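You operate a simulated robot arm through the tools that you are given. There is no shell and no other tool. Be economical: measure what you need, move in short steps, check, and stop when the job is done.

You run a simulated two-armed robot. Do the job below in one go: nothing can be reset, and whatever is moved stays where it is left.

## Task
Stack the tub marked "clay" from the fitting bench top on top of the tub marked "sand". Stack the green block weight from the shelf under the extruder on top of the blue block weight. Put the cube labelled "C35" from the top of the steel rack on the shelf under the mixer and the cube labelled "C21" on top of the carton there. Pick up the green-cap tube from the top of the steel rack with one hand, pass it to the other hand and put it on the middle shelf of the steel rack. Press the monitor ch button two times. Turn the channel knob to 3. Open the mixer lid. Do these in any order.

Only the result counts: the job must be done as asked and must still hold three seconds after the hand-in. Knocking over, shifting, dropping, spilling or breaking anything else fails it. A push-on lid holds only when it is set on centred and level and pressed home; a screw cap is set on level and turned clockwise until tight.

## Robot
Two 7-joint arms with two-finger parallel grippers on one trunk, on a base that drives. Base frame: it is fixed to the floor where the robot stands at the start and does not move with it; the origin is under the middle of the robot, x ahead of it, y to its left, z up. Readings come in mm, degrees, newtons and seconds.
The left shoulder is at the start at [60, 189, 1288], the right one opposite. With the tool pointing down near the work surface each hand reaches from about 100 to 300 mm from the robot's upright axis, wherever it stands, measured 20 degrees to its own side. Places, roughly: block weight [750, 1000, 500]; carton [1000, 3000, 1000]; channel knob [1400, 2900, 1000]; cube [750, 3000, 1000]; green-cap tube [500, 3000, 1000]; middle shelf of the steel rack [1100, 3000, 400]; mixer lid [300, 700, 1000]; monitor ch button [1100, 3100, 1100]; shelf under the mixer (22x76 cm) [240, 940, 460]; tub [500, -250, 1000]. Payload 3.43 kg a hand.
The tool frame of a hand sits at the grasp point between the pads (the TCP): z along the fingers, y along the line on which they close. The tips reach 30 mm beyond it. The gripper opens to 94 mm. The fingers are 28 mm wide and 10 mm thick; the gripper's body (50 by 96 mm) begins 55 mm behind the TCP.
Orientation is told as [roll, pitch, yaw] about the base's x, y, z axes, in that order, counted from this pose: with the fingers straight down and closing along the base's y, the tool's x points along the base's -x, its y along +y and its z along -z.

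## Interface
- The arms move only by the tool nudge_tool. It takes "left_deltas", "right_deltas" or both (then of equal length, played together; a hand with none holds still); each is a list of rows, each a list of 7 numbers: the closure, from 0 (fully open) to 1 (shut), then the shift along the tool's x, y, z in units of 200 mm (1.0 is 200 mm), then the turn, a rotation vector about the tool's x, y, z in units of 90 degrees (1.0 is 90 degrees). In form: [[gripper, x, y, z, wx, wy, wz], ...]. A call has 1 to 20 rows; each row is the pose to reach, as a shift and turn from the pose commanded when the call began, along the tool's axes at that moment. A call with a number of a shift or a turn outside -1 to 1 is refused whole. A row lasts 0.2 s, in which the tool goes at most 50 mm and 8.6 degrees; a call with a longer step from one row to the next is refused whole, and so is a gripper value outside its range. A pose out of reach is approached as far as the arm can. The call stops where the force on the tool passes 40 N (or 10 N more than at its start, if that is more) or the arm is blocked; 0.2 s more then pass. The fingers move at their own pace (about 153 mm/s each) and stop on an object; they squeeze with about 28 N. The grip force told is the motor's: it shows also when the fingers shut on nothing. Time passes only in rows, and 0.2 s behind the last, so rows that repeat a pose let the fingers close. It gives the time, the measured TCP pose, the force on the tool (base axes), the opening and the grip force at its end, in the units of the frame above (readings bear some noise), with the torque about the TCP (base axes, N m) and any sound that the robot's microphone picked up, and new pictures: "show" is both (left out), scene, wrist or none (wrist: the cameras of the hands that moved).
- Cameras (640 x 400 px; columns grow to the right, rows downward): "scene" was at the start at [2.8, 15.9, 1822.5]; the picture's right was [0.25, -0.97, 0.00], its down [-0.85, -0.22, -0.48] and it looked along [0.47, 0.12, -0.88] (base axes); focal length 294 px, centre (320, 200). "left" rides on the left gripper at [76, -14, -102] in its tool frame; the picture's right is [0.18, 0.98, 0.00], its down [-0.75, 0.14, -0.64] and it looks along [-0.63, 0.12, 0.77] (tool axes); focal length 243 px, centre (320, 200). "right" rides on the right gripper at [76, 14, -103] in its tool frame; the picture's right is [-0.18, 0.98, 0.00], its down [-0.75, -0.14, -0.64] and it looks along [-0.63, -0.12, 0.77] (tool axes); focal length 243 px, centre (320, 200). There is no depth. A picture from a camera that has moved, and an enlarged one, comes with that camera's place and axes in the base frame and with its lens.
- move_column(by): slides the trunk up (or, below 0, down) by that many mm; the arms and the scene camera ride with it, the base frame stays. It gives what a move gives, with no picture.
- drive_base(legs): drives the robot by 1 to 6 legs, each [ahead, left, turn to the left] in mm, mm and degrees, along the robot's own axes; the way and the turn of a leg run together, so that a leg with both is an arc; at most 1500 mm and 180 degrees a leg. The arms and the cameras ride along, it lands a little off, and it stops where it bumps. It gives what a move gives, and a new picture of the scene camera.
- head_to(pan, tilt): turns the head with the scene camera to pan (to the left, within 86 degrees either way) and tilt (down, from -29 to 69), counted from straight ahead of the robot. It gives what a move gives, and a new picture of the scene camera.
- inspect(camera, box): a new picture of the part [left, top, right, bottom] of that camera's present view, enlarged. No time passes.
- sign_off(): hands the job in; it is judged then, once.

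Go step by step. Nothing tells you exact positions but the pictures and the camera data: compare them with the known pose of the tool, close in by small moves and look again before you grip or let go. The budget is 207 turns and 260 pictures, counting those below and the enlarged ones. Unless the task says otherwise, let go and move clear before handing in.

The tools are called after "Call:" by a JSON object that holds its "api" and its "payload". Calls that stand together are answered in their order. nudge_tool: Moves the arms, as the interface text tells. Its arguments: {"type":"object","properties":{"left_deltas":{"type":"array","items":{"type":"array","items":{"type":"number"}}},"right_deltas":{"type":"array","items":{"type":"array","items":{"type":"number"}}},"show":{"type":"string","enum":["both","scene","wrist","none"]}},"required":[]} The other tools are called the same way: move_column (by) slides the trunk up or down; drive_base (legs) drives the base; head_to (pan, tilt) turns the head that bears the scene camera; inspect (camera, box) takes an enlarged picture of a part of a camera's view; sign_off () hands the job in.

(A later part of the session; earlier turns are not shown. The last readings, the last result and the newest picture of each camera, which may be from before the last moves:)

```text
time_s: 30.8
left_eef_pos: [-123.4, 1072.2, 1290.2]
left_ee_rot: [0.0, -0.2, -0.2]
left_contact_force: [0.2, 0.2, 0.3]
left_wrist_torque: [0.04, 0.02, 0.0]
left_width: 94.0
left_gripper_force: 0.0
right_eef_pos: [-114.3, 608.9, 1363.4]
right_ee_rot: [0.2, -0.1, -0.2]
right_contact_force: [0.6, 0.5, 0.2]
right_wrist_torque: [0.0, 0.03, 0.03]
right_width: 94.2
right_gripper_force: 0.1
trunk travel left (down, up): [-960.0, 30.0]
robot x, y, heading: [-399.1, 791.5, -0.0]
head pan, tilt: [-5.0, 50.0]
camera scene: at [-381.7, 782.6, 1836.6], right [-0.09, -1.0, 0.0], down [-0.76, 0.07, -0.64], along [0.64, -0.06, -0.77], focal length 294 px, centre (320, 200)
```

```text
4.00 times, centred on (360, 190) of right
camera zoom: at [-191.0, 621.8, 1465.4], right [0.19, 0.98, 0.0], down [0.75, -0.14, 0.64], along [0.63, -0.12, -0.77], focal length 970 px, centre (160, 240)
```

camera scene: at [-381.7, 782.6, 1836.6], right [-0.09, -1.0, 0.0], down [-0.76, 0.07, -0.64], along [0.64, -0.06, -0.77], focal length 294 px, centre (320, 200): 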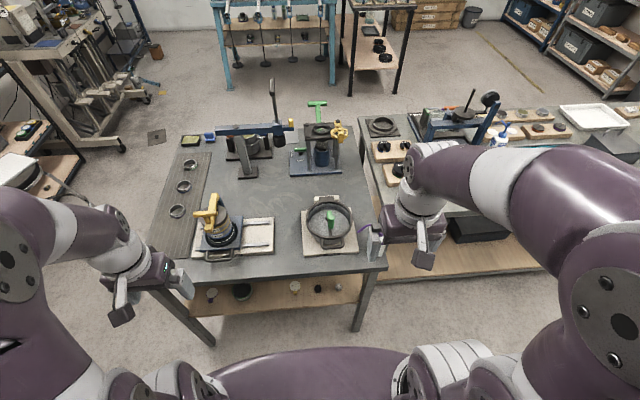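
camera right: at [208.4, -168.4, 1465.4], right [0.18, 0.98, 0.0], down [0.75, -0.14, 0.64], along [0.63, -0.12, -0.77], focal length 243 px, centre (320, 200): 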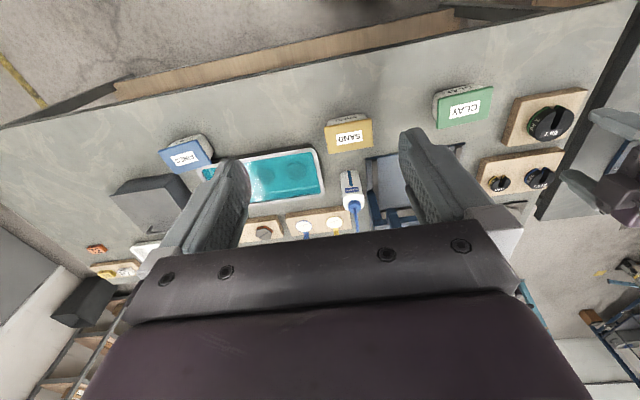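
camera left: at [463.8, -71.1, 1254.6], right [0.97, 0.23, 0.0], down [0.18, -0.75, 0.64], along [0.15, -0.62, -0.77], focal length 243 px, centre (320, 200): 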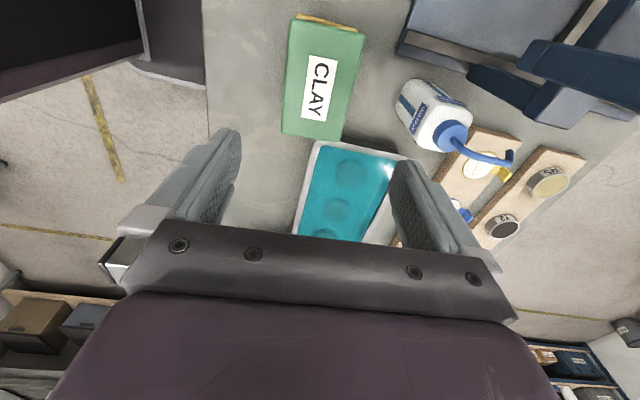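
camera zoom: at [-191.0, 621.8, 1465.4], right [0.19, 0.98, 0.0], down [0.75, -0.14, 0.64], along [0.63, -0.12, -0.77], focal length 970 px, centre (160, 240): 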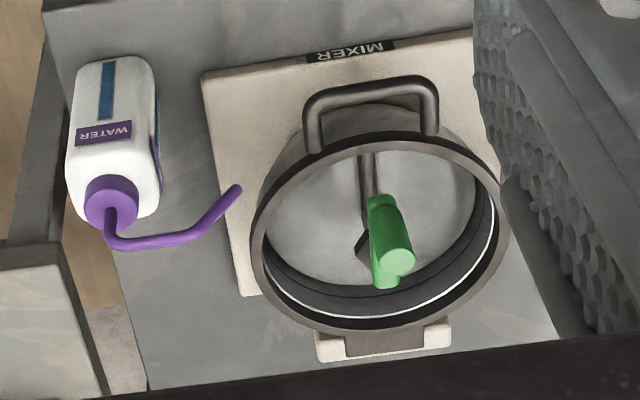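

Call:
{"api": "drive_base", "payload": {"legs": [[170, 0, 0]]}}

Call:
{"api": "nudge_tool", "payload": {"right_deltas": [[0, 0, 0.1, 0.2, 0, 0, 0], [0, 0, 0.2, 0.4, 0, 0, 0], [0, 0, 0.3, 0.6, 0, 0, 0], [0, 0, 0.4, 0.8, 0, 0, 0]], "show": "wrist"}}

```text
time_s: 32.3
left_eef_pos: [42.2, 1072.5, 1290.7]
left_ee_rot: [0.1, -0.4, -0.2]
left_contact_force: [0.3, 0.3, 1.0]
left_wrist_torque: [0.01, -0.04, -0.01]
left_width: 93.9
left_gripper_force: 0.0
right_eef_pos: [51.8, 608.7, 1363.1]
right_ee_rot: [0.1, -0.3, -0.1]
right_contact_force: [0.3, 1.2, 0.2]
right_wrist_torque: [0.01, -0.02, 0.0]
right_width: 94.0
right_gripper_force: 0.0
trunk travel left (down, up): [-960.0, 30.0]
robot x, y, heading: [-232.0, 789.7, -0.0]
head pan, tilt: [-5.0, 50.0]
camera scene: at [-217.7, 782.3, 1836.6], right [-0.09, -1.0, 0.0], down [-0.76, 0.07, -0.65], along [0.64, -0.06, -0.76], focal length 294 px, centre (320, 200)
```

scene: 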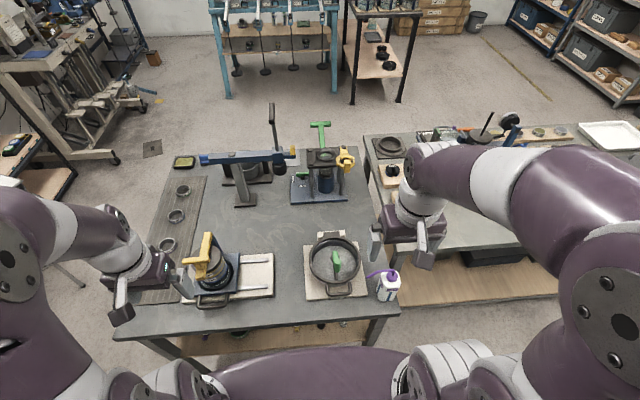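

```text
time_s: 33.3
left_eef_pos: [47.0, 1072.8, 1289.3]
left_ee_rot: [-0.1, -0.2, -0.1]
left_contact_force: [0.9, 0.1, 0.6]
left_wrist_torque: [0.01, 0.05, 0.01]
left_width: 93.9
left_gripper_force: 0.0
right_eef_pos: [57.8, 690.6, 1203.2]
right_ee_rot: [0.0, 0.0, -0.2]
right_contact_force: [0.6, 0.3, -0.1]
right_wrist_torque: [-0.01, 0.02, 0.01]
right_width: 94.0
right_gripper_force: 0.2
trunk travel left (down, up): [-960.0, 30.0]
robot x, y, heading: [-229.1, 788.3, -0.1]
head pan, tilt: [-5.0, 50.0]
camera right: at [-19.5, 702.2, 1305.6], right [0.19, 0.98, 0.0], down [0.75, -0.14, 0.64], along [0.63, -0.12, -0.77], focal length 243 px, centre (320, 200)
```

right: 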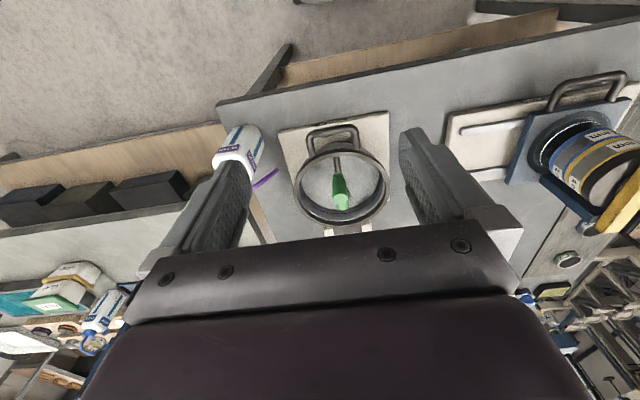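

Call:
{"api": "inspect", "payload": {"camera": "right", "box": [270, 115, 414, 240]}}

Call:
{"api": "inspect", "payload": {"camera": "left", "box": [0, 0, 640, 400]}}

Call:
{"api": "inspect", "payload": {"camera": "scene", "box": [290, 220, 402, 300]}}

```text
3.20 times, centred on (342, 178) of right
camera zoom: at [-19.5, 702.2, 1305.6], right [0.19, 0.98, 0.0], down [0.75, -0.14, 0.64], along [0.63, -0.12, -0.77], focal length 776 px, centre (250, 272)
```

zoom: 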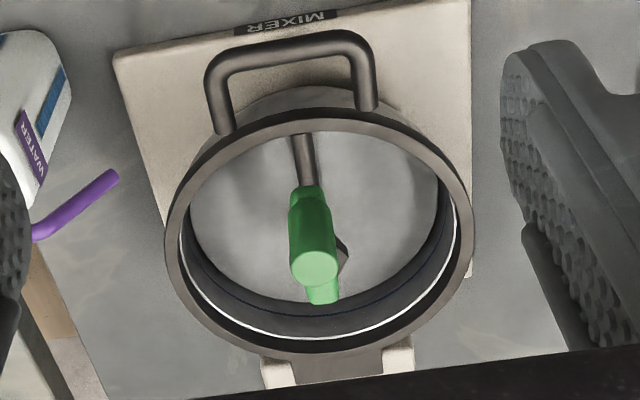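

```text
1.00 times, centred on (320, 200) of left (not enlarged: the box is as wide or as high as the picture)
camera zoom: at [-29.1, 1058.6, 1391.9], right [-0.18, 0.98, 0.0], down [0.75, 0.14, 0.64], along [0.63, 0.12, -0.76], focal length 243 px, centre (320, 200)
```

zoom: 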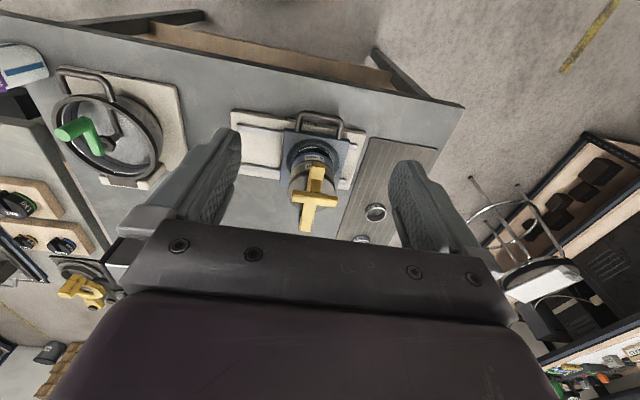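

```text
5.00 times, centred on (346, 260) of scene
camera zoom: at [-210.2, 783.6, 1836.5], right [-0.09, -1.0, 0.0], down [-0.76, 0.07, -0.64], along [0.64, -0.06, -0.77], focal length 1470 px, centre (190, -100)
```

zoom: 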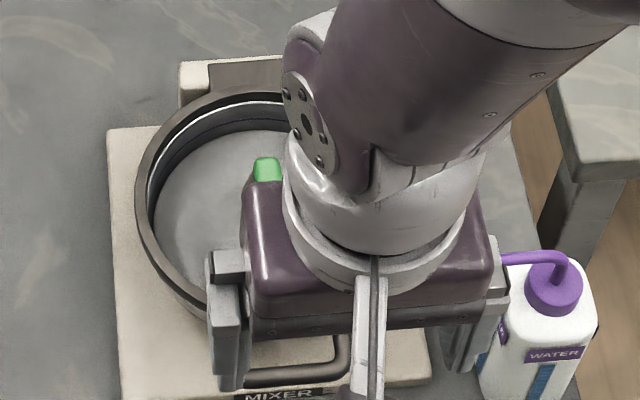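

The lid ring is hinged at the back, with a U-handle at the front (bar about (148,692,940)). I'll back up and turn the right hand so its closed fingers point forward, to hook under the bar.

Call:
{"api": "drive_base", "payload": {"legs": [[-170, 0, 0]]}}

Call:
{"api": "nudge_tool", "payload": {"right_deltas": [[0, -0.06, 0, 0.04, 0, -0.074, 0], [0, -0.12, 0, 0.08, 0, -0.148, 0], [0, -0.18, 0, 0.12, 0, -0.222, 0], [0, -0.24, 0, 0.16, 0, -0.296, 0], [0, -0.3, 0, 0.2, 0, -0.37, 0], [0, -0.36, 0, 0.24, 0, -0.444, 0], [0, -0.42, 0, 0.28, 0, -0.519, 0], [0.3, -0.48, 0, 0.32, 0, -0.593, 0], [0.6, -0.54, 0, 0.36, 0, -0.667, 0], [0.9, -0.6, 0, 0.4, 0, -0.741, 0], [1, -0.66, 0, 0.44, 0, -0.815, 0], [1, -0.72, 0, 0.48, 0, -0.889, 0]], "show": "both"}}

```text
time_s: 34.8
left_eef_pos: [-119.9, 1073.1, 1289.2]
left_ee_rot: [0.0, 0.0, -0.2]
left_contact_force: [-0.4, -0.1, -0.5]
left_wrist_torque: [0.0, 0.0, -0.01]
left_width: 93.9
left_gripper_force: 0.1
right_eef_pos: [-109.4, 688.5, 1203.9]
right_ee_rot: [0.1, 0.1, -0.2]
right_contact_force: [0.2, -1.0, 0.3]
right_wrist_torque: [0.03, 0.03, -0.01]
right_width: 93.9
right_gripper_force: 0.0
trunk travel left (down, up): [-960.0, 30.0]
robot x, y, heading: [-400.8, 790.9, -0.3]
head pan, tilt: [-5.0, 50.0]
camera scene: at [-377.3, 782.8, 1836.5], right [-0.09, -1.0, 0.0], down [-0.76, 0.07, -0.64], along [0.64, -0.06, -0.77], focal length 294 px, centre (320, 200)
```

scene: 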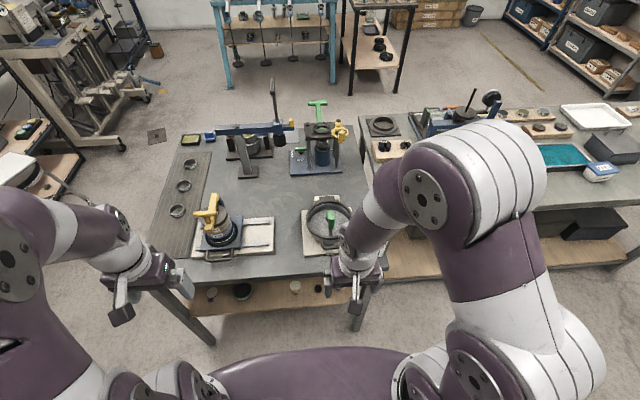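

```text
time_s: 37.4
left_eef_pos: [-122.7, 1074.0, 1288.9]
left_ee_rot: [-0.1, 0.0, -0.2]
left_contact_force: [-0.1, -0.1, 0.7]
left_wrist_torque: [-0.02, 0.04, 0.02]
left_width: 94.2
left_gripper_force: 0.1
right_eef_pos: [159.8, 721.9, 1173.1]
right_ee_rot: [0.1, -77.0, -0.1]
right_contact_force: [0.0, 0.8, 0.5]
right_wrist_torque: [0.0, 0.02, -0.01]
right_width: 0.1
right_gripper_force: 27.9
right hand out of reach, approached as far as the arm can: row 3, 4, 7, 8, 9, 10, 11, 12
trunk travel left (down, up): [-960.0, 30.0]
robot x, y, heading: [-399.2, 786.4, 0.1]
head pan, tilt: [-5.0, 50.0]
camera scene: at [-378.7, 783.8, 1836.5], right [-0.09, -1.0, 0.0], down [-0.76, 0.07, -0.64], along [0.64, -0.06, -0.77], focal length 294 px, centre (320, 200)
camera right: at [41.0, 736.0, 1121.6], right [0.04, 0.98, 0.18], down [-0.45, -0.14, 0.88], along [0.89, -0.12, 0.44], focal length 243 px, centre (320, 200)
```

scene: 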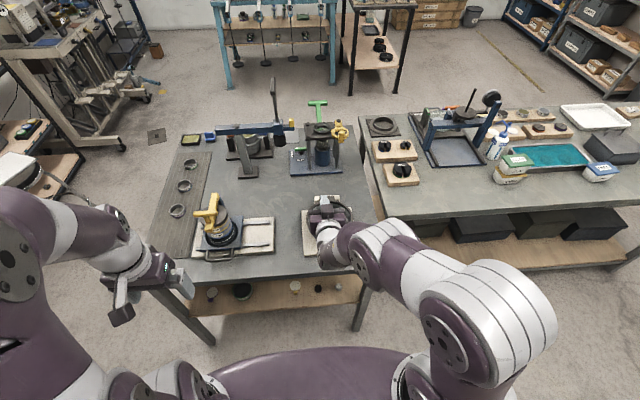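
right: 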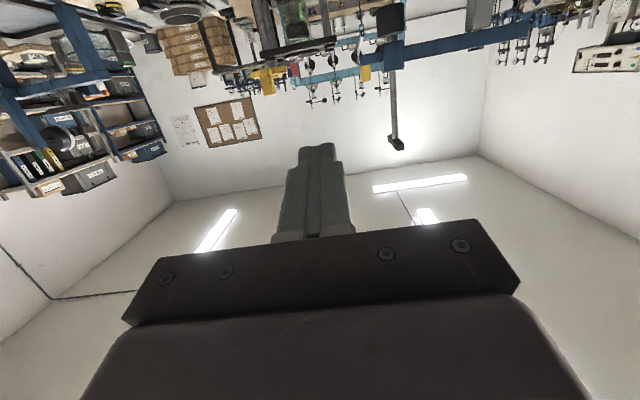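

The forward-pointing pose needs more distance and a lower trunk. Backing off and lowering the column.

Call:
{"api": "drive_base", "payload": {"legs": [[-170, 0, 0]]}}

Call:
{"api": "move_column", "payload": {"by": -230}}

Call:
{"api": "head_to", "payload": {"pan": -5, "tilt": 35}}

Call:
{"api": "inspect", "payload": {"camera": "scene", "box": [240, 140, 464, 280]}}

```text
time_s: 38.8
left_eef_pos: [-289.0, 1073.6, 1287.8]
left_ee_rot: [0.0, -0.1, -0.1]
left_contact_force: [0.3, -0.4, -0.2]
left_wrist_torque: [0.01, 0.0, 0.03]
left_width: 94.2
left_gripper_force: 0.2
right_eef_pos: [-8.9, 723.0, 1172.5]
right_ee_rot: [0.4, -76.9, -0.4]
right_contact_force: [-0.5, 0.1, 0.8]
right_wrist_torque: [-0.07, 0.01, 0.0]
right_width: 0.0
right_gripper_force: 28.3
trunk travel left (down, up): [-960.0, 30.0]
robot x, y, heading: [-562.1, 788.7, -0.1]
head pan, tilt: [-5.0, 50.0]
camera scene: at [-546.3, 783.1, 1836.4], right [-0.09, -1.0, 0.0], down [-0.76, 0.07, -0.64], along [0.64, -0.06, -0.77], focal length 294 px, centre (320, 200)
```

scene: 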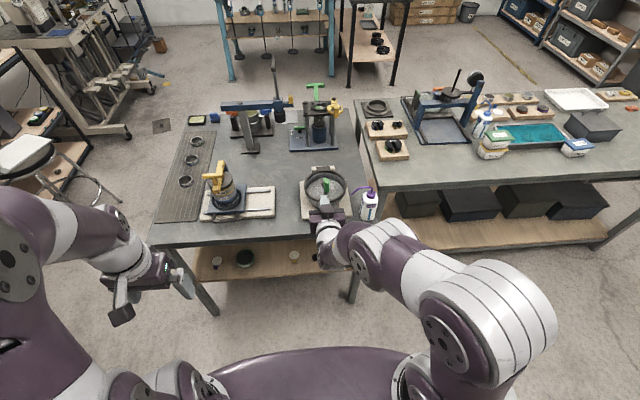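

```text
time_s: 41.2
left_eef_pos: [-293.0, 1072.8, 1059.1]
left_ee_rot: [0.0, -0.3, 0.0]
left_contact_force: [0.3, 0.2, -0.1]
left_wrist_torque: [-0.04, 0.0, 0.0]
left_width: 94.0
left_gripper_force: 0.0
right_eef_pos: [-11.8, 723.0, 945.3]
right_ee_rot: [0.4, -76.9, -0.5]
right_contact_force: [-0.4, 0.2, -0.7]
right_wrist_torque: [-0.03, -0.02, 0.0]
right_width: 0.0
right_gripper_force: 27.5
trunk travel left (down, up): [-730.0, 260.0]
robot x, y, heading: [-566.9, 794.9, -0.3]
head pan, tilt: [-5.0, 50.0]
```

```text
time_s: 42.0
left_eef_pos: [-292.6, 1072.8, 1060.0]
left_ee_rot: [0.0, -0.2, 0.0]
left_contact_force: [0.0, -0.4, -0.1]
left_wrist_torque: [0.01, -0.03, 0.04]
left_width: 94.1
left_gripper_force: 0.1
right_eef_pos: [-11.4, 723.6, 943.8]
right_ee_rot: [0.4, -76.9, -0.5]
right_contact_force: [-0.2, 0.0, -0.2]
right_wrist_torque: [0.02, 0.01, 0.0]
right_width: 0.1
right_gripper_force: 28.3
trunk travel left (down, up): [-730.0, 260.0]
robot x, y, heading: [-565.2, 791.4, -0.1]
head pan, tilt: [-5.0, 35.0]
camera scene: at [-540.0, 782.1, 1628.2], right [-0.09, -1.0, 0.0], down [-0.57, 0.05, -0.82], along [0.82, -0.07, -0.57], focal length 294 px, centre (320, 200)
```

scene: 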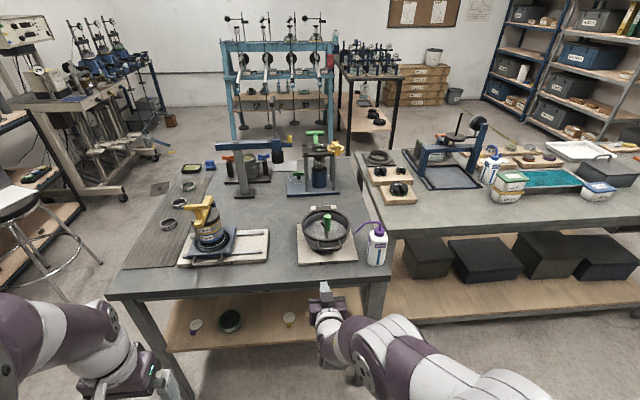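

```text
2.86 times, centred on (352, 210) of scene
camera zoom: at [-540.0, 782.1, 1628.2], right [-0.09, -1.0, 0.0], down [-0.57, 0.05, -0.82], along [0.82, -0.07, -0.57], focal length 840 px, centre (229, 171)
```

zoom: 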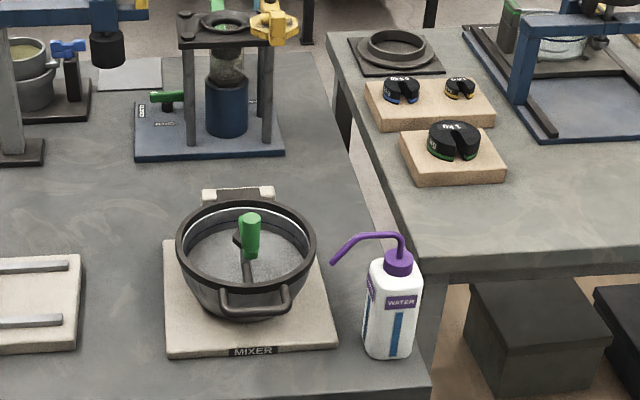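

The bar centre comes out at about (147,695,958). I'll bring the fingertips up just in front of and below the bar.

Call:
{"api": "nudge_tool", "payload": {"right_deltas": [[1, -0.005, -0.05, 0.14, 0, -0.03, 0], [1, -0.01, -0.1, 0.28, 0, -0.06, 0], [1, -0.02, -0.15, 0.42, 0, -0.09, 0], [1, -0.027, -0.15, 0.538, 0, -0.09, 0]], "show": "both"}}

Call:
{"api": "inspect", "payload": {"camera": "scene", "box": [240, 180, 400, 280]}}

```text
time_s: 43.0
left_eef_pos: [-293.3, 1073.6, 1058.6]
left_ee_rot: [0.0, -0.2, -0.1]
left_contact_force: [-1.1, 0.0, 0.3]
left_wrist_torque: [0.04, 0.0, 0.04]
left_width: 93.6
left_gripper_force: 0.1
right_eef_pos: [95.9, 692.9, 924.3]
right_ee_rot: [0.9, -85.0, -0.9]
right_contact_force: [0.6, 0.8, 0.7]
right_wrist_torque: [-0.02, -0.03, 0.02]
right_width: 0.0
right_gripper_force: 28.0
trunk travel left (down, up): [-730.0, 260.0]
robot x, y, heading: [-563.6, 787.7, -0.2]
head pan, tilt: [-5.0, 35.0]
camera scene: at [-539.0, 782.2, 1628.3], right [-0.09, -1.0, 0.0], down [-0.57, 0.05, -0.82], along [0.82, -0.07, -0.57], focal length 294 px, centre (320, 200)
camera right: at [-14.5, 705.8, 856.9], right [0.02, 0.98, 0.18], down [-0.57, -0.14, 0.81], along [0.82, -0.12, 0.56], focal length 243 px, centre (320, 200)
```

scene: 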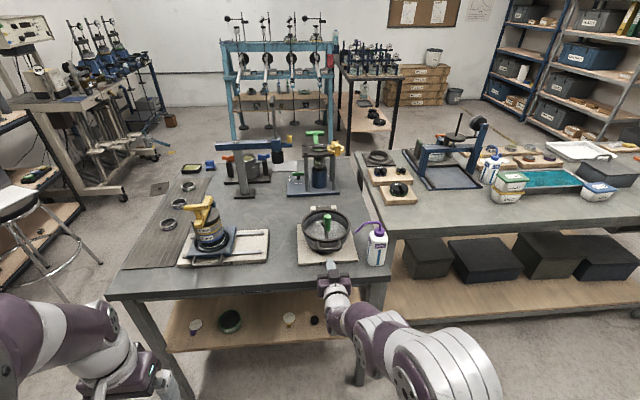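
right: 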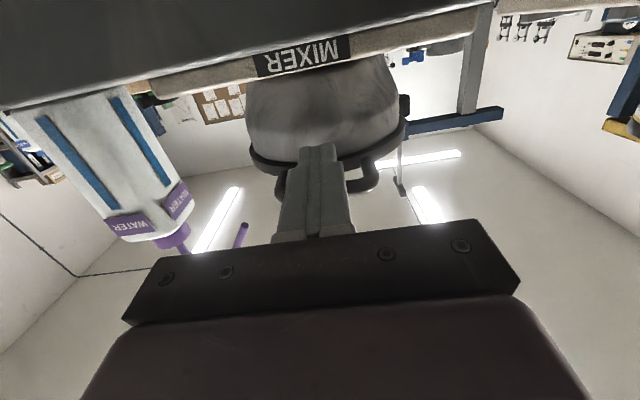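

```text
4.00 times, centred on (320, 230) of scene
camera zoom: at [-539.0, 782.2, 1628.3], right [-0.09, -1.0, 0.0], down [-0.57, 0.05, -0.82], along [0.82, -0.07, -0.57], focal length 1176 px, centre (320, 80)
```

zoom: 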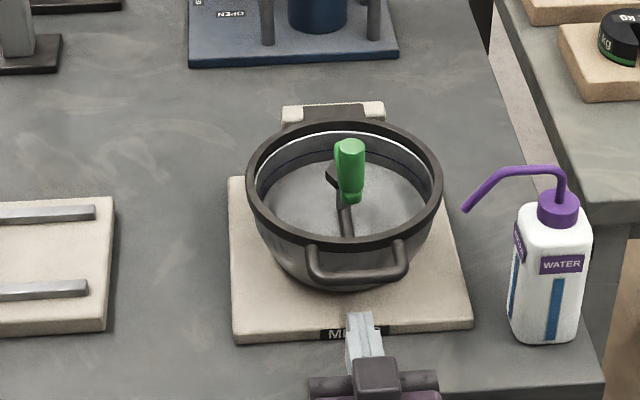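

Call:
{"api": "nudge_tool", "payload": {"right_deltas": [[1, 0, 0, 0.1, 0, 0, 0], [1, 0, 0, 0.19, 0, 0, 0], [1, -0.07, 0, 0.19, 0, 0, 0], [1, -0.15, 0, 0.19, 0, 0, 0], [1, -0.25, 0, 0.195, 0, 0, 0], [1, -0.35, 0, 0.2, 0, 0, 0]], "show": "both"}}

Call:
{"api": "inspect", "payload": {"camera": "scene", "box": [240, 180, 400, 280]}}

```text
time_s: 44.4
left_eef_pos: [-293.3, 1073.1, 1060.0]
left_ee_rot: [0.0, -0.2, 0.0]
left_contact_force: [0.1, 0.2, -0.1]
left_wrist_torque: [0.01, 0.0, 0.01]
left_width: 94.0
left_gripper_force: 0.0
right_eef_pos: [141.8, 691.7, 991.2]
right_ee_rot: [0.9, -84.9, -0.9]
right_contact_force: [-1.4, 0.5, -1.7]
right_wrist_torque: [0.0, 0.0, 0.05]
right_width: 0.0
right_gripper_force: 28.0
trunk travel left (down, up): [-730.0, 260.0]
robot x, y, heading: [-570.5, 790.8, -0.1]
head pan, tilt: [-5.0, 35.0]
camera scene: at [-539.8, 782.1, 1628.2], right [-0.09, -1.0, 0.0], down [-0.57, 0.05, -0.82], along [0.82, -0.07, -0.57], focal length 294 px, centre (320, 200)
camera right: at [30.4, 706.0, 923.4], right [0.02, 0.98, 0.18], down [-0.57, -0.14, 0.81], along [0.82, -0.12, 0.56], focal length 243 px, centre (320, 200)
```

scene: 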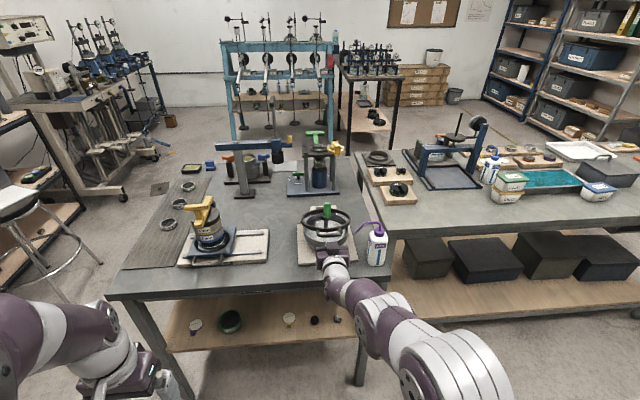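
right: 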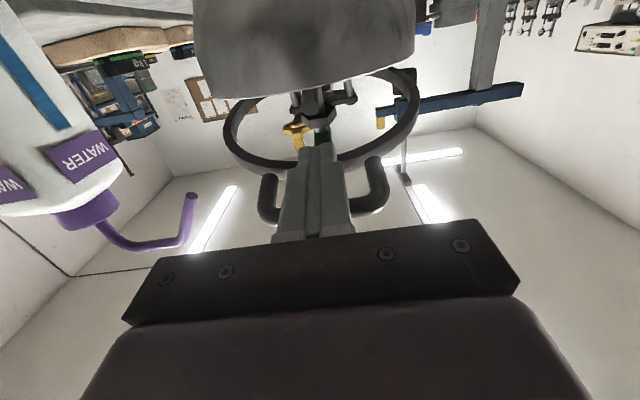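

```text
4.00 times, centred on (320, 230) of scene
camera zoom: at [-539.8, 782.1, 1628.2], right [-0.09, -1.0, 0.0], down [-0.57, 0.05, -0.82], along [0.82, -0.07, -0.57], focal length 1176 px, centre (320, 80)
```

zoom: 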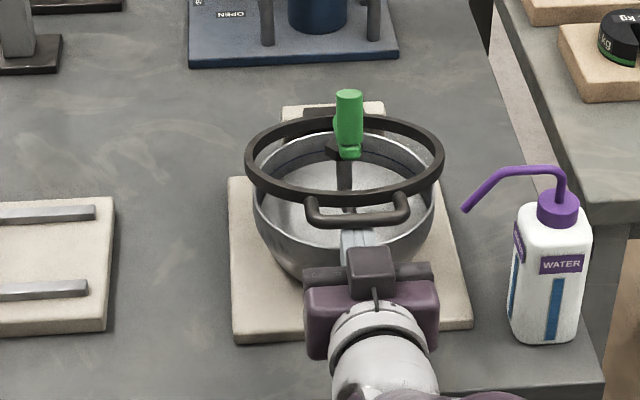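

The lid rises with the bar. Continuing along the arc.

Call:
{"api": "nudge_tool", "payload": {"right_deltas": [[1, -0.136, 0, 0.035, 0, 0, 0], [1, -0.273, 0, 0.077, 0, 0, 0], [1, -0.39, 0, 0.15, 0, 0, 0], [1, -0.506, 0, 0.227, 0, 0, 0], [1, -0.6, 0, 0.325, 0, 0, 0], [1, -0.695, 0, 0.431, 0, 0, 0]], "show": "both"}}

Call:
{"api": "inspect", "payload": {"camera": "scene", "box": [240, 150, 400, 250]}}

```text
time_s: 45.8
left_eef_pos: [-293.5, 1074.2, 1059.7]
left_ee_rot: [-0.1, -0.3, 0.0]
left_contact_force: [0.4, -0.4, -0.2]
left_wrist_torque: [0.01, 0.01, -0.01]
left_width: 94.4
left_gripper_force: 0.1
right_eef_pos: [237.5, 693.1, 1125.2]
right_ee_rot: [1.2, -85.2, -1.2]
right_contact_force: [-3.3, -0.3, 3.8]
right_wrist_torque: [-0.03, -0.08, 0.0]
right_width: 0.1
right_gripper_force: 27.5
trunk travel left (down, up): [-730.0, 260.0]
robot x, y, heading: [-570.0, 787.4, -0.2]
head pan, tilt: [-5.0, 35.0]
camera scene: at [-540.7, 782.2, 1628.4], right [-0.09, -1.0, 0.0], down [-0.57, 0.05, -0.82], along [0.82, -0.07, -0.57], focal length 294 px, centre (320, 200)
camera right: at [128.3, 705.9, 1056.8], right [0.01, 0.98, 0.19], down [-0.58, -0.14, 0.8], along [0.82, -0.12, 0.56], focal length 243 px, centre (320, 200)
```

scene: 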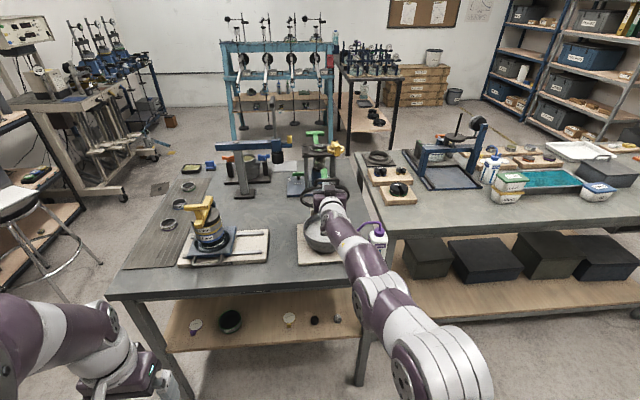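
right: 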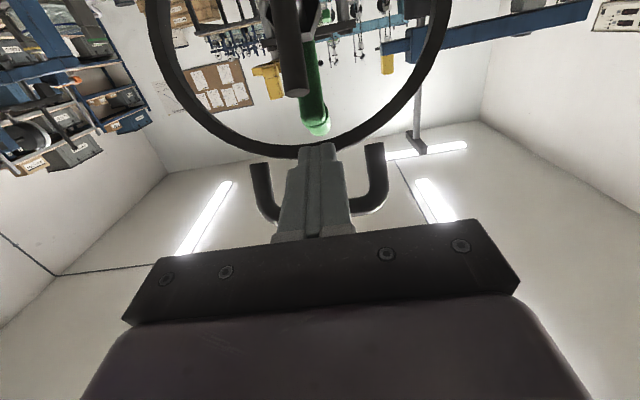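

```text
4.00 times, centred on (320, 200) of scene
camera zoom: at [-540.7, 782.2, 1628.4], right [-0.09, -1.0, 0.0], down [-0.57, 0.05, -0.82], along [0.82, -0.07, -0.57], focal length 1176 px, centre (320, 200)
```

zoom: 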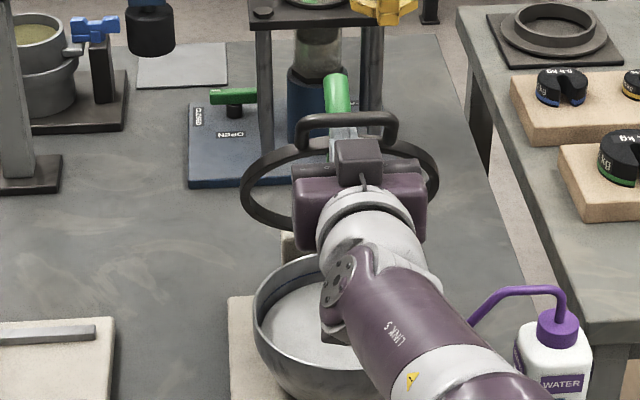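

Lid at about 60°. Pushing on past vertical.

Call:
{"api": "nudge_tool", "payload": {"right_deltas": [[1, -0.055, 0, 0.11, 0, 0, 0], [1, -0.11, 0, 0.221, 0, 0, 0], [1, -0.14, 0, 0.34, 0, 0, 0], [1, -0.166, 0, 0.462, 0, 0, 0], [1, -0.165, 0, 0.53, 0, 0, 0], [1, -0.16, 0, 0.62, 0, 0, 0], [1, -0.152, 0, 0.709, 0, 0, 0]], "show": "both"}}

Call:
{"api": "inspect", "payload": {"camera": "scene", "box": [240, 130, 400, 230]}}

```text
time_s: 47.4
left_eef_pos: [-293.9, 1073.5, 1059.2]
left_ee_rot: [0.0, -0.2, -0.1]
left_contact_force: [0.0, 0.1, 0.8]
left_wrist_torque: [0.02, 0.01, -0.02]
left_width: 94.0
left_gripper_force: 0.1
right_eef_pos: [283.6, 687.4, 1142.9]
right_ee_rot: [1.1, -85.0, -1.0]
right_contact_force: [-0.4, 0.5, 0.2]
right_wrist_torque: [0.01, 0.01, 0.01]
right_width: 0.3
right_gripper_force: 27.9
right hand out of reach, approached as far as the arm can: row 3, 4, 5, 6, 7
trunk travel left (down, up): [-730.0, 260.0]
robot x, y, heading: [-566.6, 792.0, -0.2]
head pan, tilt: [-5.0, 35.0]
camera scene: at [-539.9, 782.1, 1628.3], right [-0.09, -1.0, 0.0], down [-0.57, 0.05, -0.82], along [0.82, -0.07, -0.57], focal length 294 px, centre (320, 200)
camera right: at [173.8, 701.0, 1075.5], right [0.02, 0.98, 0.18], down [-0.57, -0.14, 0.81], along [0.82, -0.12, 0.56], focal length 243 px, centre (320, 200)
```

scene: 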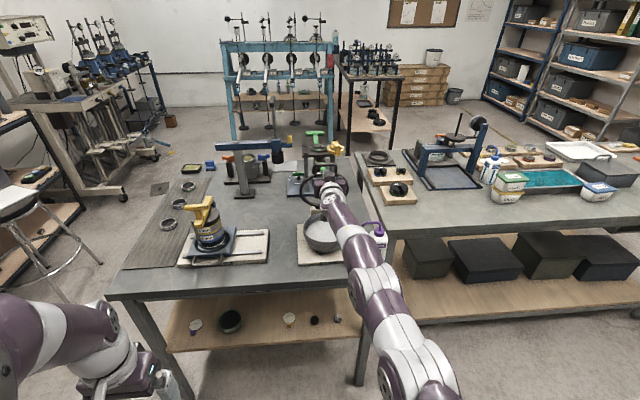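
right: 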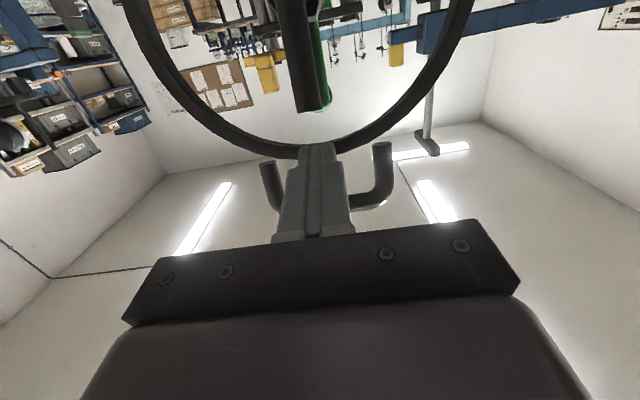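

```text
4.00 times, centred on (320, 180) of scene
camera zoom: at [-539.9, 782.1, 1628.3], right [-0.09, -1.0, 0.0], down [-0.57, 0.05, -0.82], along [0.82, -0.07, -0.57], focal length 1176 px, centre (320, 280)
```

zoom: 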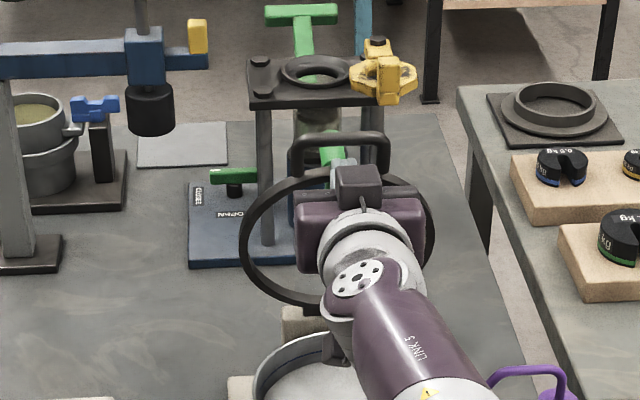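

Arm reach is used up; the base will push the rest.

Call:
{"api": "drive_base", "payload": {"legs": [[60, 0, 0], [40, 0, 0]]}}

Call:
{"api": "inspect", "payload": {"camera": "right", "box": [0, 0, 640, 400]}}

Call:
{"api": "inspect", "payload": {"camera": "scene", "box": [240, 130, 400, 230]}}

```text
time_s: 48.9
left_eef_pos: [-196.2, 1072.9, 1061.0]
left_ee_rot: [-0.1, -0.4, -0.2]
left_contact_force: [-0.1, 0.0, 0.1]
left_wrist_torque: [-0.02, 0.02, 0.0]
left_width: 94.0
left_gripper_force: 0.1
right_eef_pos: [381.9, 687.3, 1148.3]
right_ee_rot: [1.3, -85.7, -1.1]
right_contact_force: [5.4, 2.0, 30.8]
right_wrist_torque: [0.09, -0.07, 0.44]
right_width: 0.1
right_gripper_force: 28.2
trunk travel left (down, up): [-730.0, 260.0]
robot x, y, heading: [-466.4, 789.8, 0.2]
head pan, tilt: [-5.0, 35.0]
camera scene: at [-444.5, 783.4, 1628.5], right [-0.09, -1.0, 0.0], down [-0.57, 0.05, -0.82], along [0.82, -0.07, -0.57], focal length 294 px, centre (320, 200)
```

scene: 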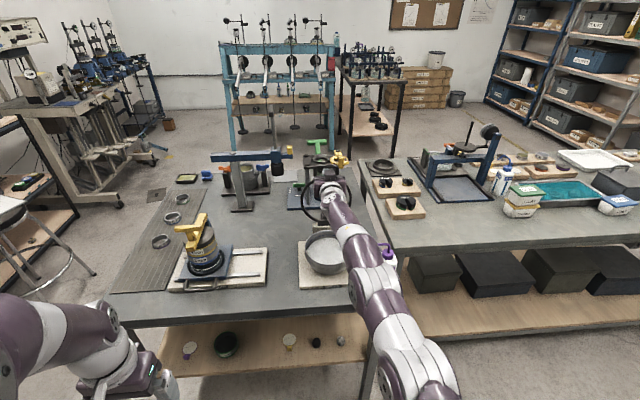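

```text
1.00 times, centred on (320, 200) of right (not enlarged: the box is as wide or as high as the picture)
camera zoom: at [271.6, 702.3, 1081.8], right [0.01, 0.98, 0.19], down [-0.58, -0.14, 0.8], along [0.81, -0.12, 0.57], focal length 243 px, centre (320, 200)
```

zoom: 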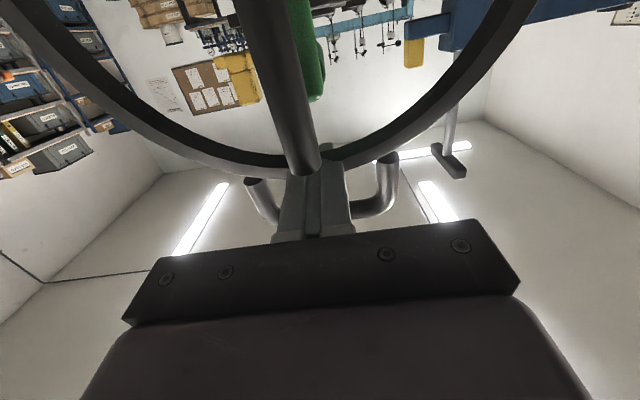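

```text
4.00 times, centred on (320, 180) of scene
camera zoom: at [-444.5, 783.4, 1628.5], right [-0.09, -1.0, 0.0], down [-0.57, 0.05, -0.82], along [0.82, -0.07, -0.57], focal length 1176 px, centre (320, 280)
```

zoom: 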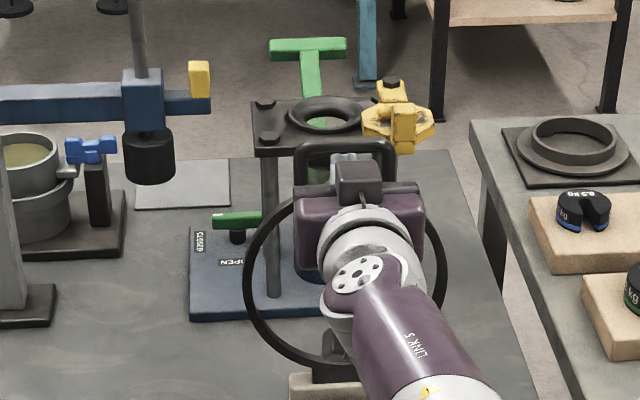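

The lid looks about vertical or past it, with the finger through the handle gap. Easing up slightly and pulling straight back.

Call:
{"api": "nudge_tool", "payload": {"right_deltas": [[1, -0.015, 0, 0, 0, 0, 0], [1, -0.015, 0, -0.1, 0, 0, 0], [1, -0.015, 0, -0.25, 0, 0, 0], [1, -0.015, 0, -0.45, 0, 0, 0], [1, -0.015, 0, -0.65, 0, 0, 0]], "show": "both"}}

Call:
{"api": "inspect", "payload": {"camera": "scene", "box": [240, 130, 400, 230]}}

```text
time_s: 49.5
left_eef_pos: [-193.5, 1071.9, 1058.8]
left_ee_rot: [0.0, -0.3, -0.1]
left_contact_force: [-0.2, -0.1, -0.4]
left_wrist_torque: [-0.01, 0.01, 0.0]
left_width: 94.0
left_gripper_force: 0.0
right_eef_pos: [365.2, 686.9, 1159.1]
right_ee_rot: [6.8, -85.7, -6.5]
right_contact_force: [0.4, -3.0, -5.4]
right_wrist_torque: [0.09, 0.38, -0.13]
right_width: 0.0
right_gripper_force: 27.4
right hand out of reach, approached as far as the arm can: row 2
trunk travel left (down, up): [-730.0, 260.0]
robot x, y, heading: [-468.5, 789.3, -0.3]
head pan, tilt: [-5.0, 35.0]
stopped in row 3 (right hand): the force on the tool passed its limit at 71 N (the readings are from after the stop); the commanded pose is now the measured one
camera scene: at [-439.1, 781.1, 1628.1], right [-0.09, -1.0, 0.0], down [-0.57, 0.05, -0.82], along [0.82, -0.07, -0.57], focal length 294 px, centre (320, 200)
camera right: at [255.5, 700.7, 1089.6], right [0.01, 0.98, 0.19], down [-0.58, -0.15, 0.8], along [0.81, -0.12, 0.57], focal length 243 px, centre (320, 200)
```

scene: 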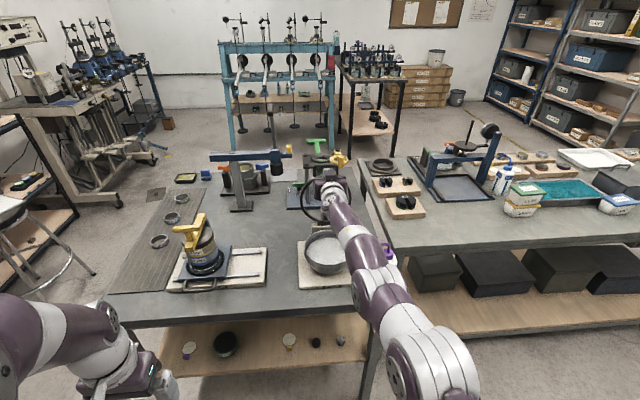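
right: 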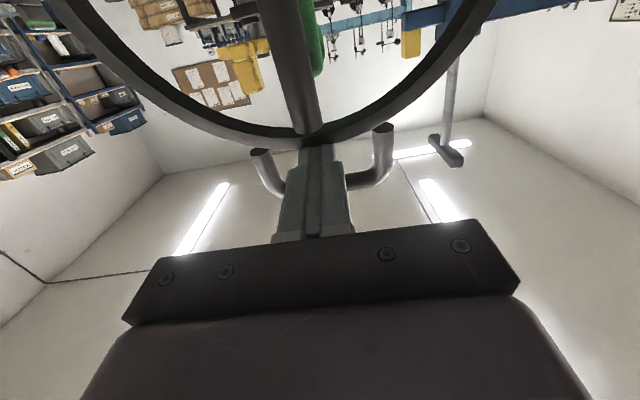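

```text
4.00 times, centred on (320, 180) of scene
camera zoom: at [-439.1, 781.1, 1628.1], right [-0.09, -1.0, 0.0], down [-0.57, 0.05, -0.82], along [0.82, -0.07, -0.57], focal length 1176 px, centre (320, 280)
```

zoom: 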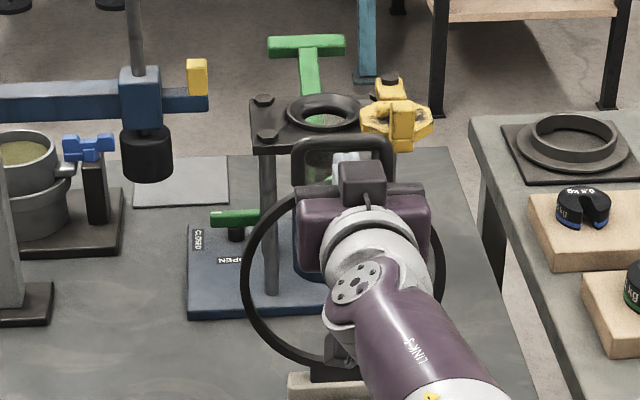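

Call:
{"api": "drive_base", "payload": {"legs": [[-35, 0, 0]]}}

Call:
{"api": "inspect", "payload": {"camera": "right", "box": [160, 80, 480, 280]}}

Call:
{"api": "inspect", "payload": {"camera": "scene", "box": [240, 130, 400, 230]}}

```text
time_s: 50.4
left_eef_pos: [-226.2, 1071.9, 1058.8]
left_ee_rot: [0.0, 0.0, -0.1]
left_contact_force: [0.5, 1.3, 0.0]
left_wrist_torque: [-0.01, 0.06, 0.02]
left_width: 94.2
left_gripper_force: 0.0
right_eef_pos: [331.7, 689.3, 1159.6]
right_ee_rot: [6.6, -85.6, -6.4]
right_contact_force: [-0.5, 0.0, -0.9]
right_wrist_torque: [0.01, 0.04, -0.01]
right_width: 0.0
right_gripper_force: 27.7
trunk travel left (down, up): [-730.0, 260.0]
robot x, y, heading: [-504.1, 793.4, -0.1]
head pan, tilt: [-5.0, 35.0]
camera scene: at [-471.7, 782.1, 1628.1], right [-0.09, -1.0, 0.0], down [-0.57, 0.05, -0.82], along [0.81, -0.07, -0.58], focal length 294 px, centre (320, 200)
```

scene: 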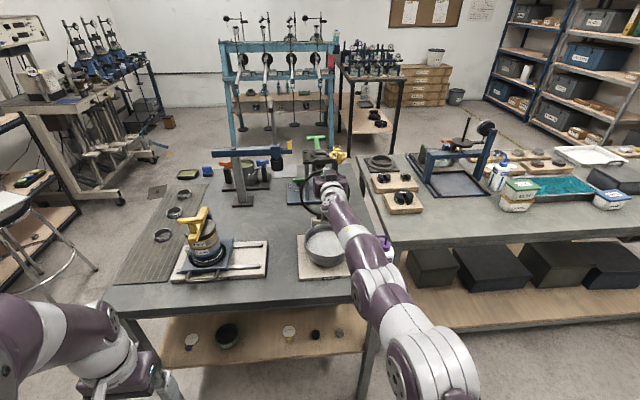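

```text
2.00 times, centred on (320, 180) of right
camera zoom: at [222.3, 701.7, 1090.3], right [0.01, 0.98, 0.19], down [-0.58, -0.15, 0.8], along [0.81, -0.12, 0.57], focal length 485 px, centre (320, 240)
```

zoom: 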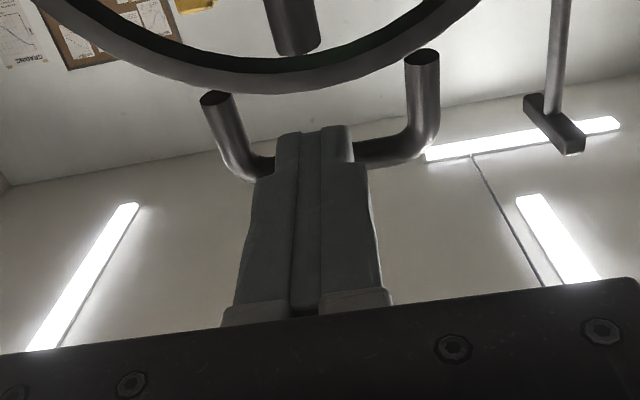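

```text
4.00 times, centred on (320, 180) of scene
camera zoom: at [-471.7, 782.1, 1628.1], right [-0.09, -1.0, 0.0], down [-0.57, 0.05, -0.82], along [0.81, -0.07, -0.58], focal length 1176 px, centre (320, 280)
```

zoom: 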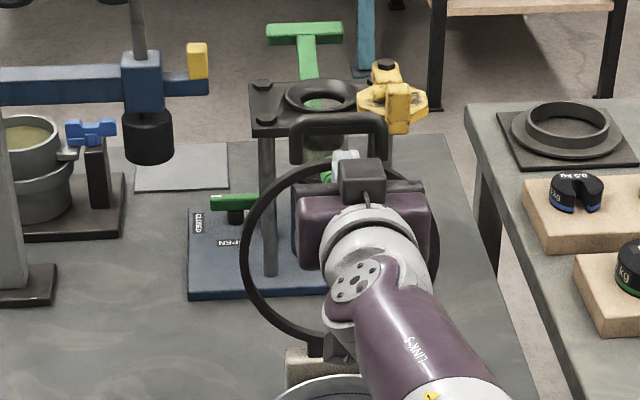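

Call:
{"api": "drive_base", "payload": {"legs": [[-170, 0, 0]]}}

Call:
{"api": "inspect", "payload": {"camera": "scene", "box": [240, 130, 400, 230]}}

```text
time_s: 51.9
left_eef_pos: [-399.5, 1072.8, 1060.0]
left_ee_rot: [0.1, -0.3, -0.2]
left_contact_force: [-1.1, 0.6, 0.2]
left_wrist_torque: [0.0, 0.02, -0.01]
left_width: 93.9
left_gripper_force: 0.1
right_eef_pos: [156.9, 687.7, 1160.2]
right_ee_rot: [6.6, -85.7, -6.5]
right_contact_force: [0.8, 0.3, 0.4]
right_wrist_torque: [0.02, -0.02, 0.01]
right_width: 0.1
right_gripper_force: 27.7
trunk travel left (down, up): [-730.0, 260.0]
robot x, y, heading: [-674.3, 790.3, -0.4]
head pan, tilt: [-5.0, 35.0]
camera scene: at [-646.4, 782.3, 1628.2], right [-0.09, -1.0, 0.0], down [-0.57, 0.05, -0.82], along [0.82, -0.07, -0.57], focal length 294 px, centre (320, 200)
```

scene: 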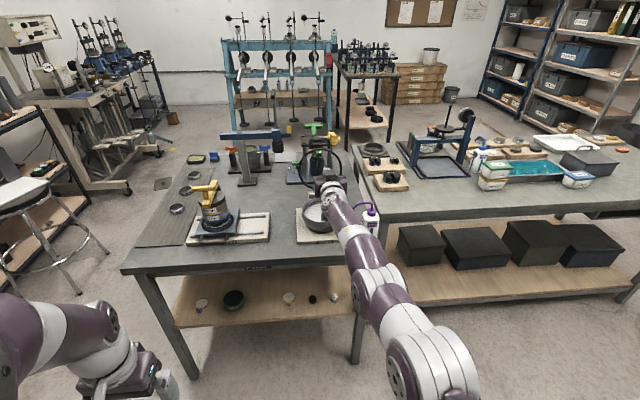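

```text
4.00 times, centred on (320, 180) of scene
camera zoom: at [-646.4, 782.3, 1628.2], right [-0.09, -1.0, 0.0], down [-0.57, 0.05, -0.82], along [0.82, -0.07, -0.57], focal length 1176 px, centre (320, 280)
```

zoom: 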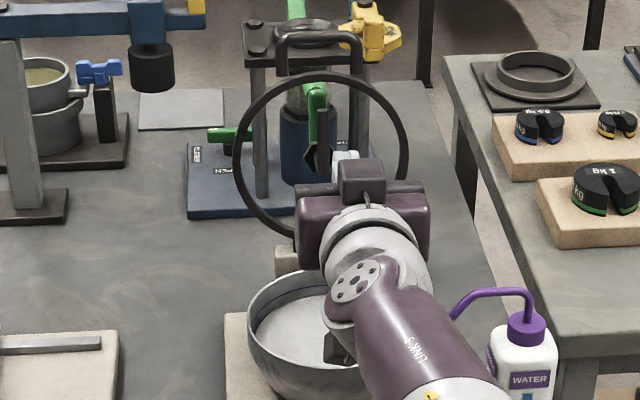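

The lid stands open. Next: the block weights, on the far (+x) shelf of this bench. Retracting the right arm and driving round by y≈1750.

Call:
{"api": "nudge_tool", "payload": {"right_deltas": [[1, 0, 0, -0.15, 0, 0, 0], [1, 0, 0, -0.35, 0, 0, 0], [1, 0, 0, -0.55, 0, 0, 0], [1, 0, 0, -0.75, 0, 0, 0], [1, 0, 0, -0.95, 0, 0, 0]], "show": "none"}}

Call:
{"api": "drive_base", "payload": {"legs": [[0, 960, 0]]}}

Call:
{"api": "head_to", "payload": {"pan": 20, "tilt": 25}}

```text
time_s: 53.1
left_eef_pos: [-400.7, 1073.2, 1060.7]
left_ee_rot: [0.0, -0.4, -0.2]
left_contact_force: [-0.1, -0.3, -0.3]
left_wrist_torque: [0.02, 0.01, -0.01]
left_width: 94.1
left_gripper_force: 0.1
right_eef_pos: [-35.2, 687.6, 1176.2]
right_ee_rot: [7.3, -85.9, -7.2]
right_contact_force: [-0.7, 0.5, 0.9]
right_wrist_torque: [-0.03, 0.01, 0.01]
right_width: 0.0
right_gripper_force: 28.1
trunk travel left (down, up): [-730.0, 260.0]
robot x, y, heading: [-672.9, 791.1, -0.2]
head pan, tilt: [-5.0, 35.0]
```

```text
time_s: 58.1
left_eef_pos: [-399.0, 2042.6, 1060.4]
left_ee_rot: [0.0, -0.2, -0.2]
left_contact_force: [0.6, -1.1, 0.0]
left_wrist_torque: [0.01, 0.03, 0.03]
left_width: 93.8
left_gripper_force: 0.1
right_eef_pos: [-29.7, 1656.1, 1175.4]
right_ee_rot: [6.7, -85.8, -6.5]
right_contact_force: [0.2, 0.5, -0.6]
right_wrist_torque: [0.0, -0.03, 0.01]
right_width: 0.0
right_gripper_force: 28.2
trunk travel left (down, up): [-730.0, 260.0]
robot x, y, heading: [-672.4, 1760.7, -0.0]
head pan, tilt: [-5.0, 35.0]
camera scene: at [-644.3, 1751.7, 1628.3], right [-0.09, -1.0, 0.0], down [-0.57, 0.05, -0.82], along [0.82, -0.07, -0.57], focal length 294 px, centre (320, 200)
```

scene: 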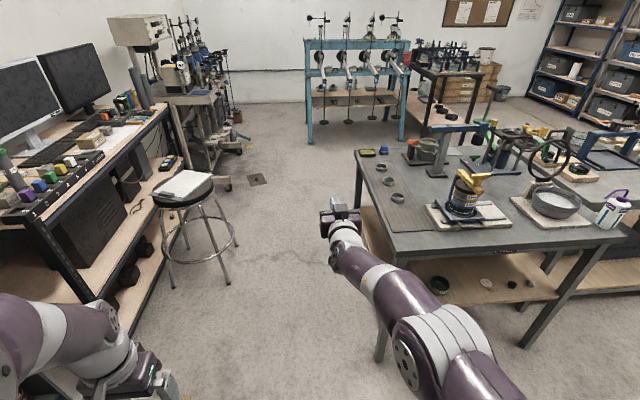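

```text
time_s: 59.0
left_eef_pos: [-396.6, 2041.7, 1059.6]
left_ee_rot: [-0.1, -0.2, -0.2]
left_contact_force: [-0.4, 0.9, -0.5]
left_wrist_torque: [0.01, 0.03, 0.04]
left_width: 93.9
left_gripper_force: 0.0
right_eef_pos: [-31.6, 1655.8, 1175.1]
right_ee_rot: [6.8, -85.9, -6.7]
right_contact_force: [-0.5, -0.5, -0.5]
right_wrist_torque: [-0.01, 0.01, 0.02]
right_width: 0.0
right_gripper_force: 28.3
trunk travel left (down, up): [-730.0, 260.0]
robot x, y, heading: [-671.7, 1760.4, -0.4]
head pan, tilt: [20.0, 25.0]
camera scene: at [-645.3, 1790.5, 1644.0], right [0.34, -0.94, 0.0], down [-0.4, -0.14, -0.91], along [0.85, 0.31, -0.42], focal length 294 px, centre (320, 200)
```

scene: 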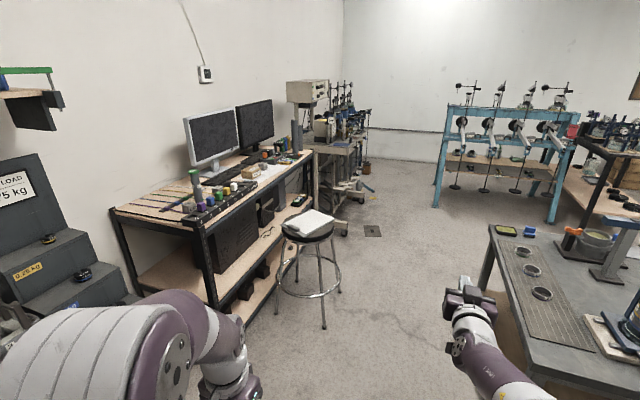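

Call:
{"api": "inspect", "payload": {"camera": "scene", "box": [110, 90, 340, 234]}}

Call:
{"api": "inspect", "payload": {"camera": "scene", "box": [110, 200, 350, 350]}}

```text
2.78 times, centred on (225, 162) of scene
camera zoom: at [-645.3, 1790.5, 1644.0], right [0.34, -0.94, 0.0], down [-0.4, -0.14, -0.91], along [0.85, 0.31, -0.42], focal length 816 px, centre (584, 306)
```

zoom: 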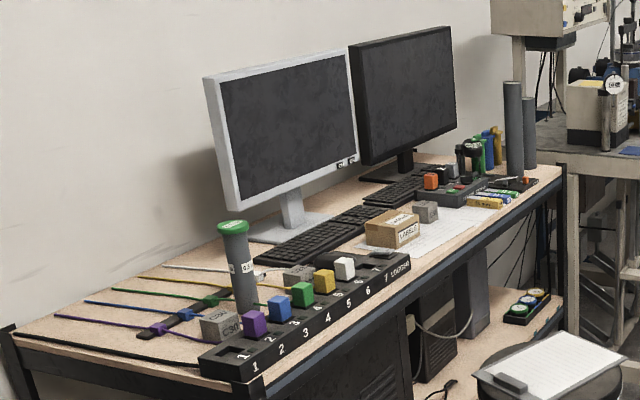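

```text
2.67 times, centred on (230, 275) of scene
camera zoom: at [-645.3, 1790.5, 1644.0], right [0.34, -0.94, 0.0], down [-0.4, -0.14, -0.91], along [0.85, 0.31, -0.42], focal length 784 px, centre (560, 0)
```

zoom: 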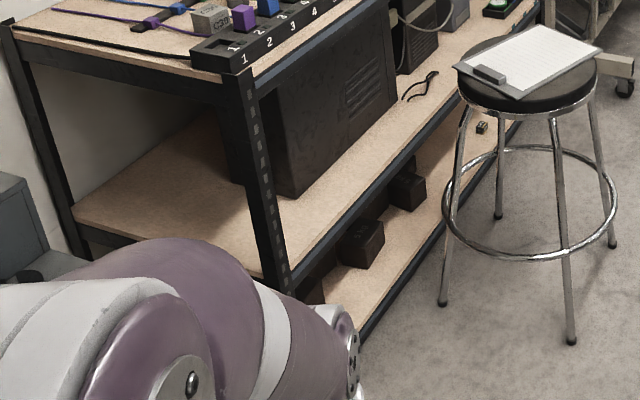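

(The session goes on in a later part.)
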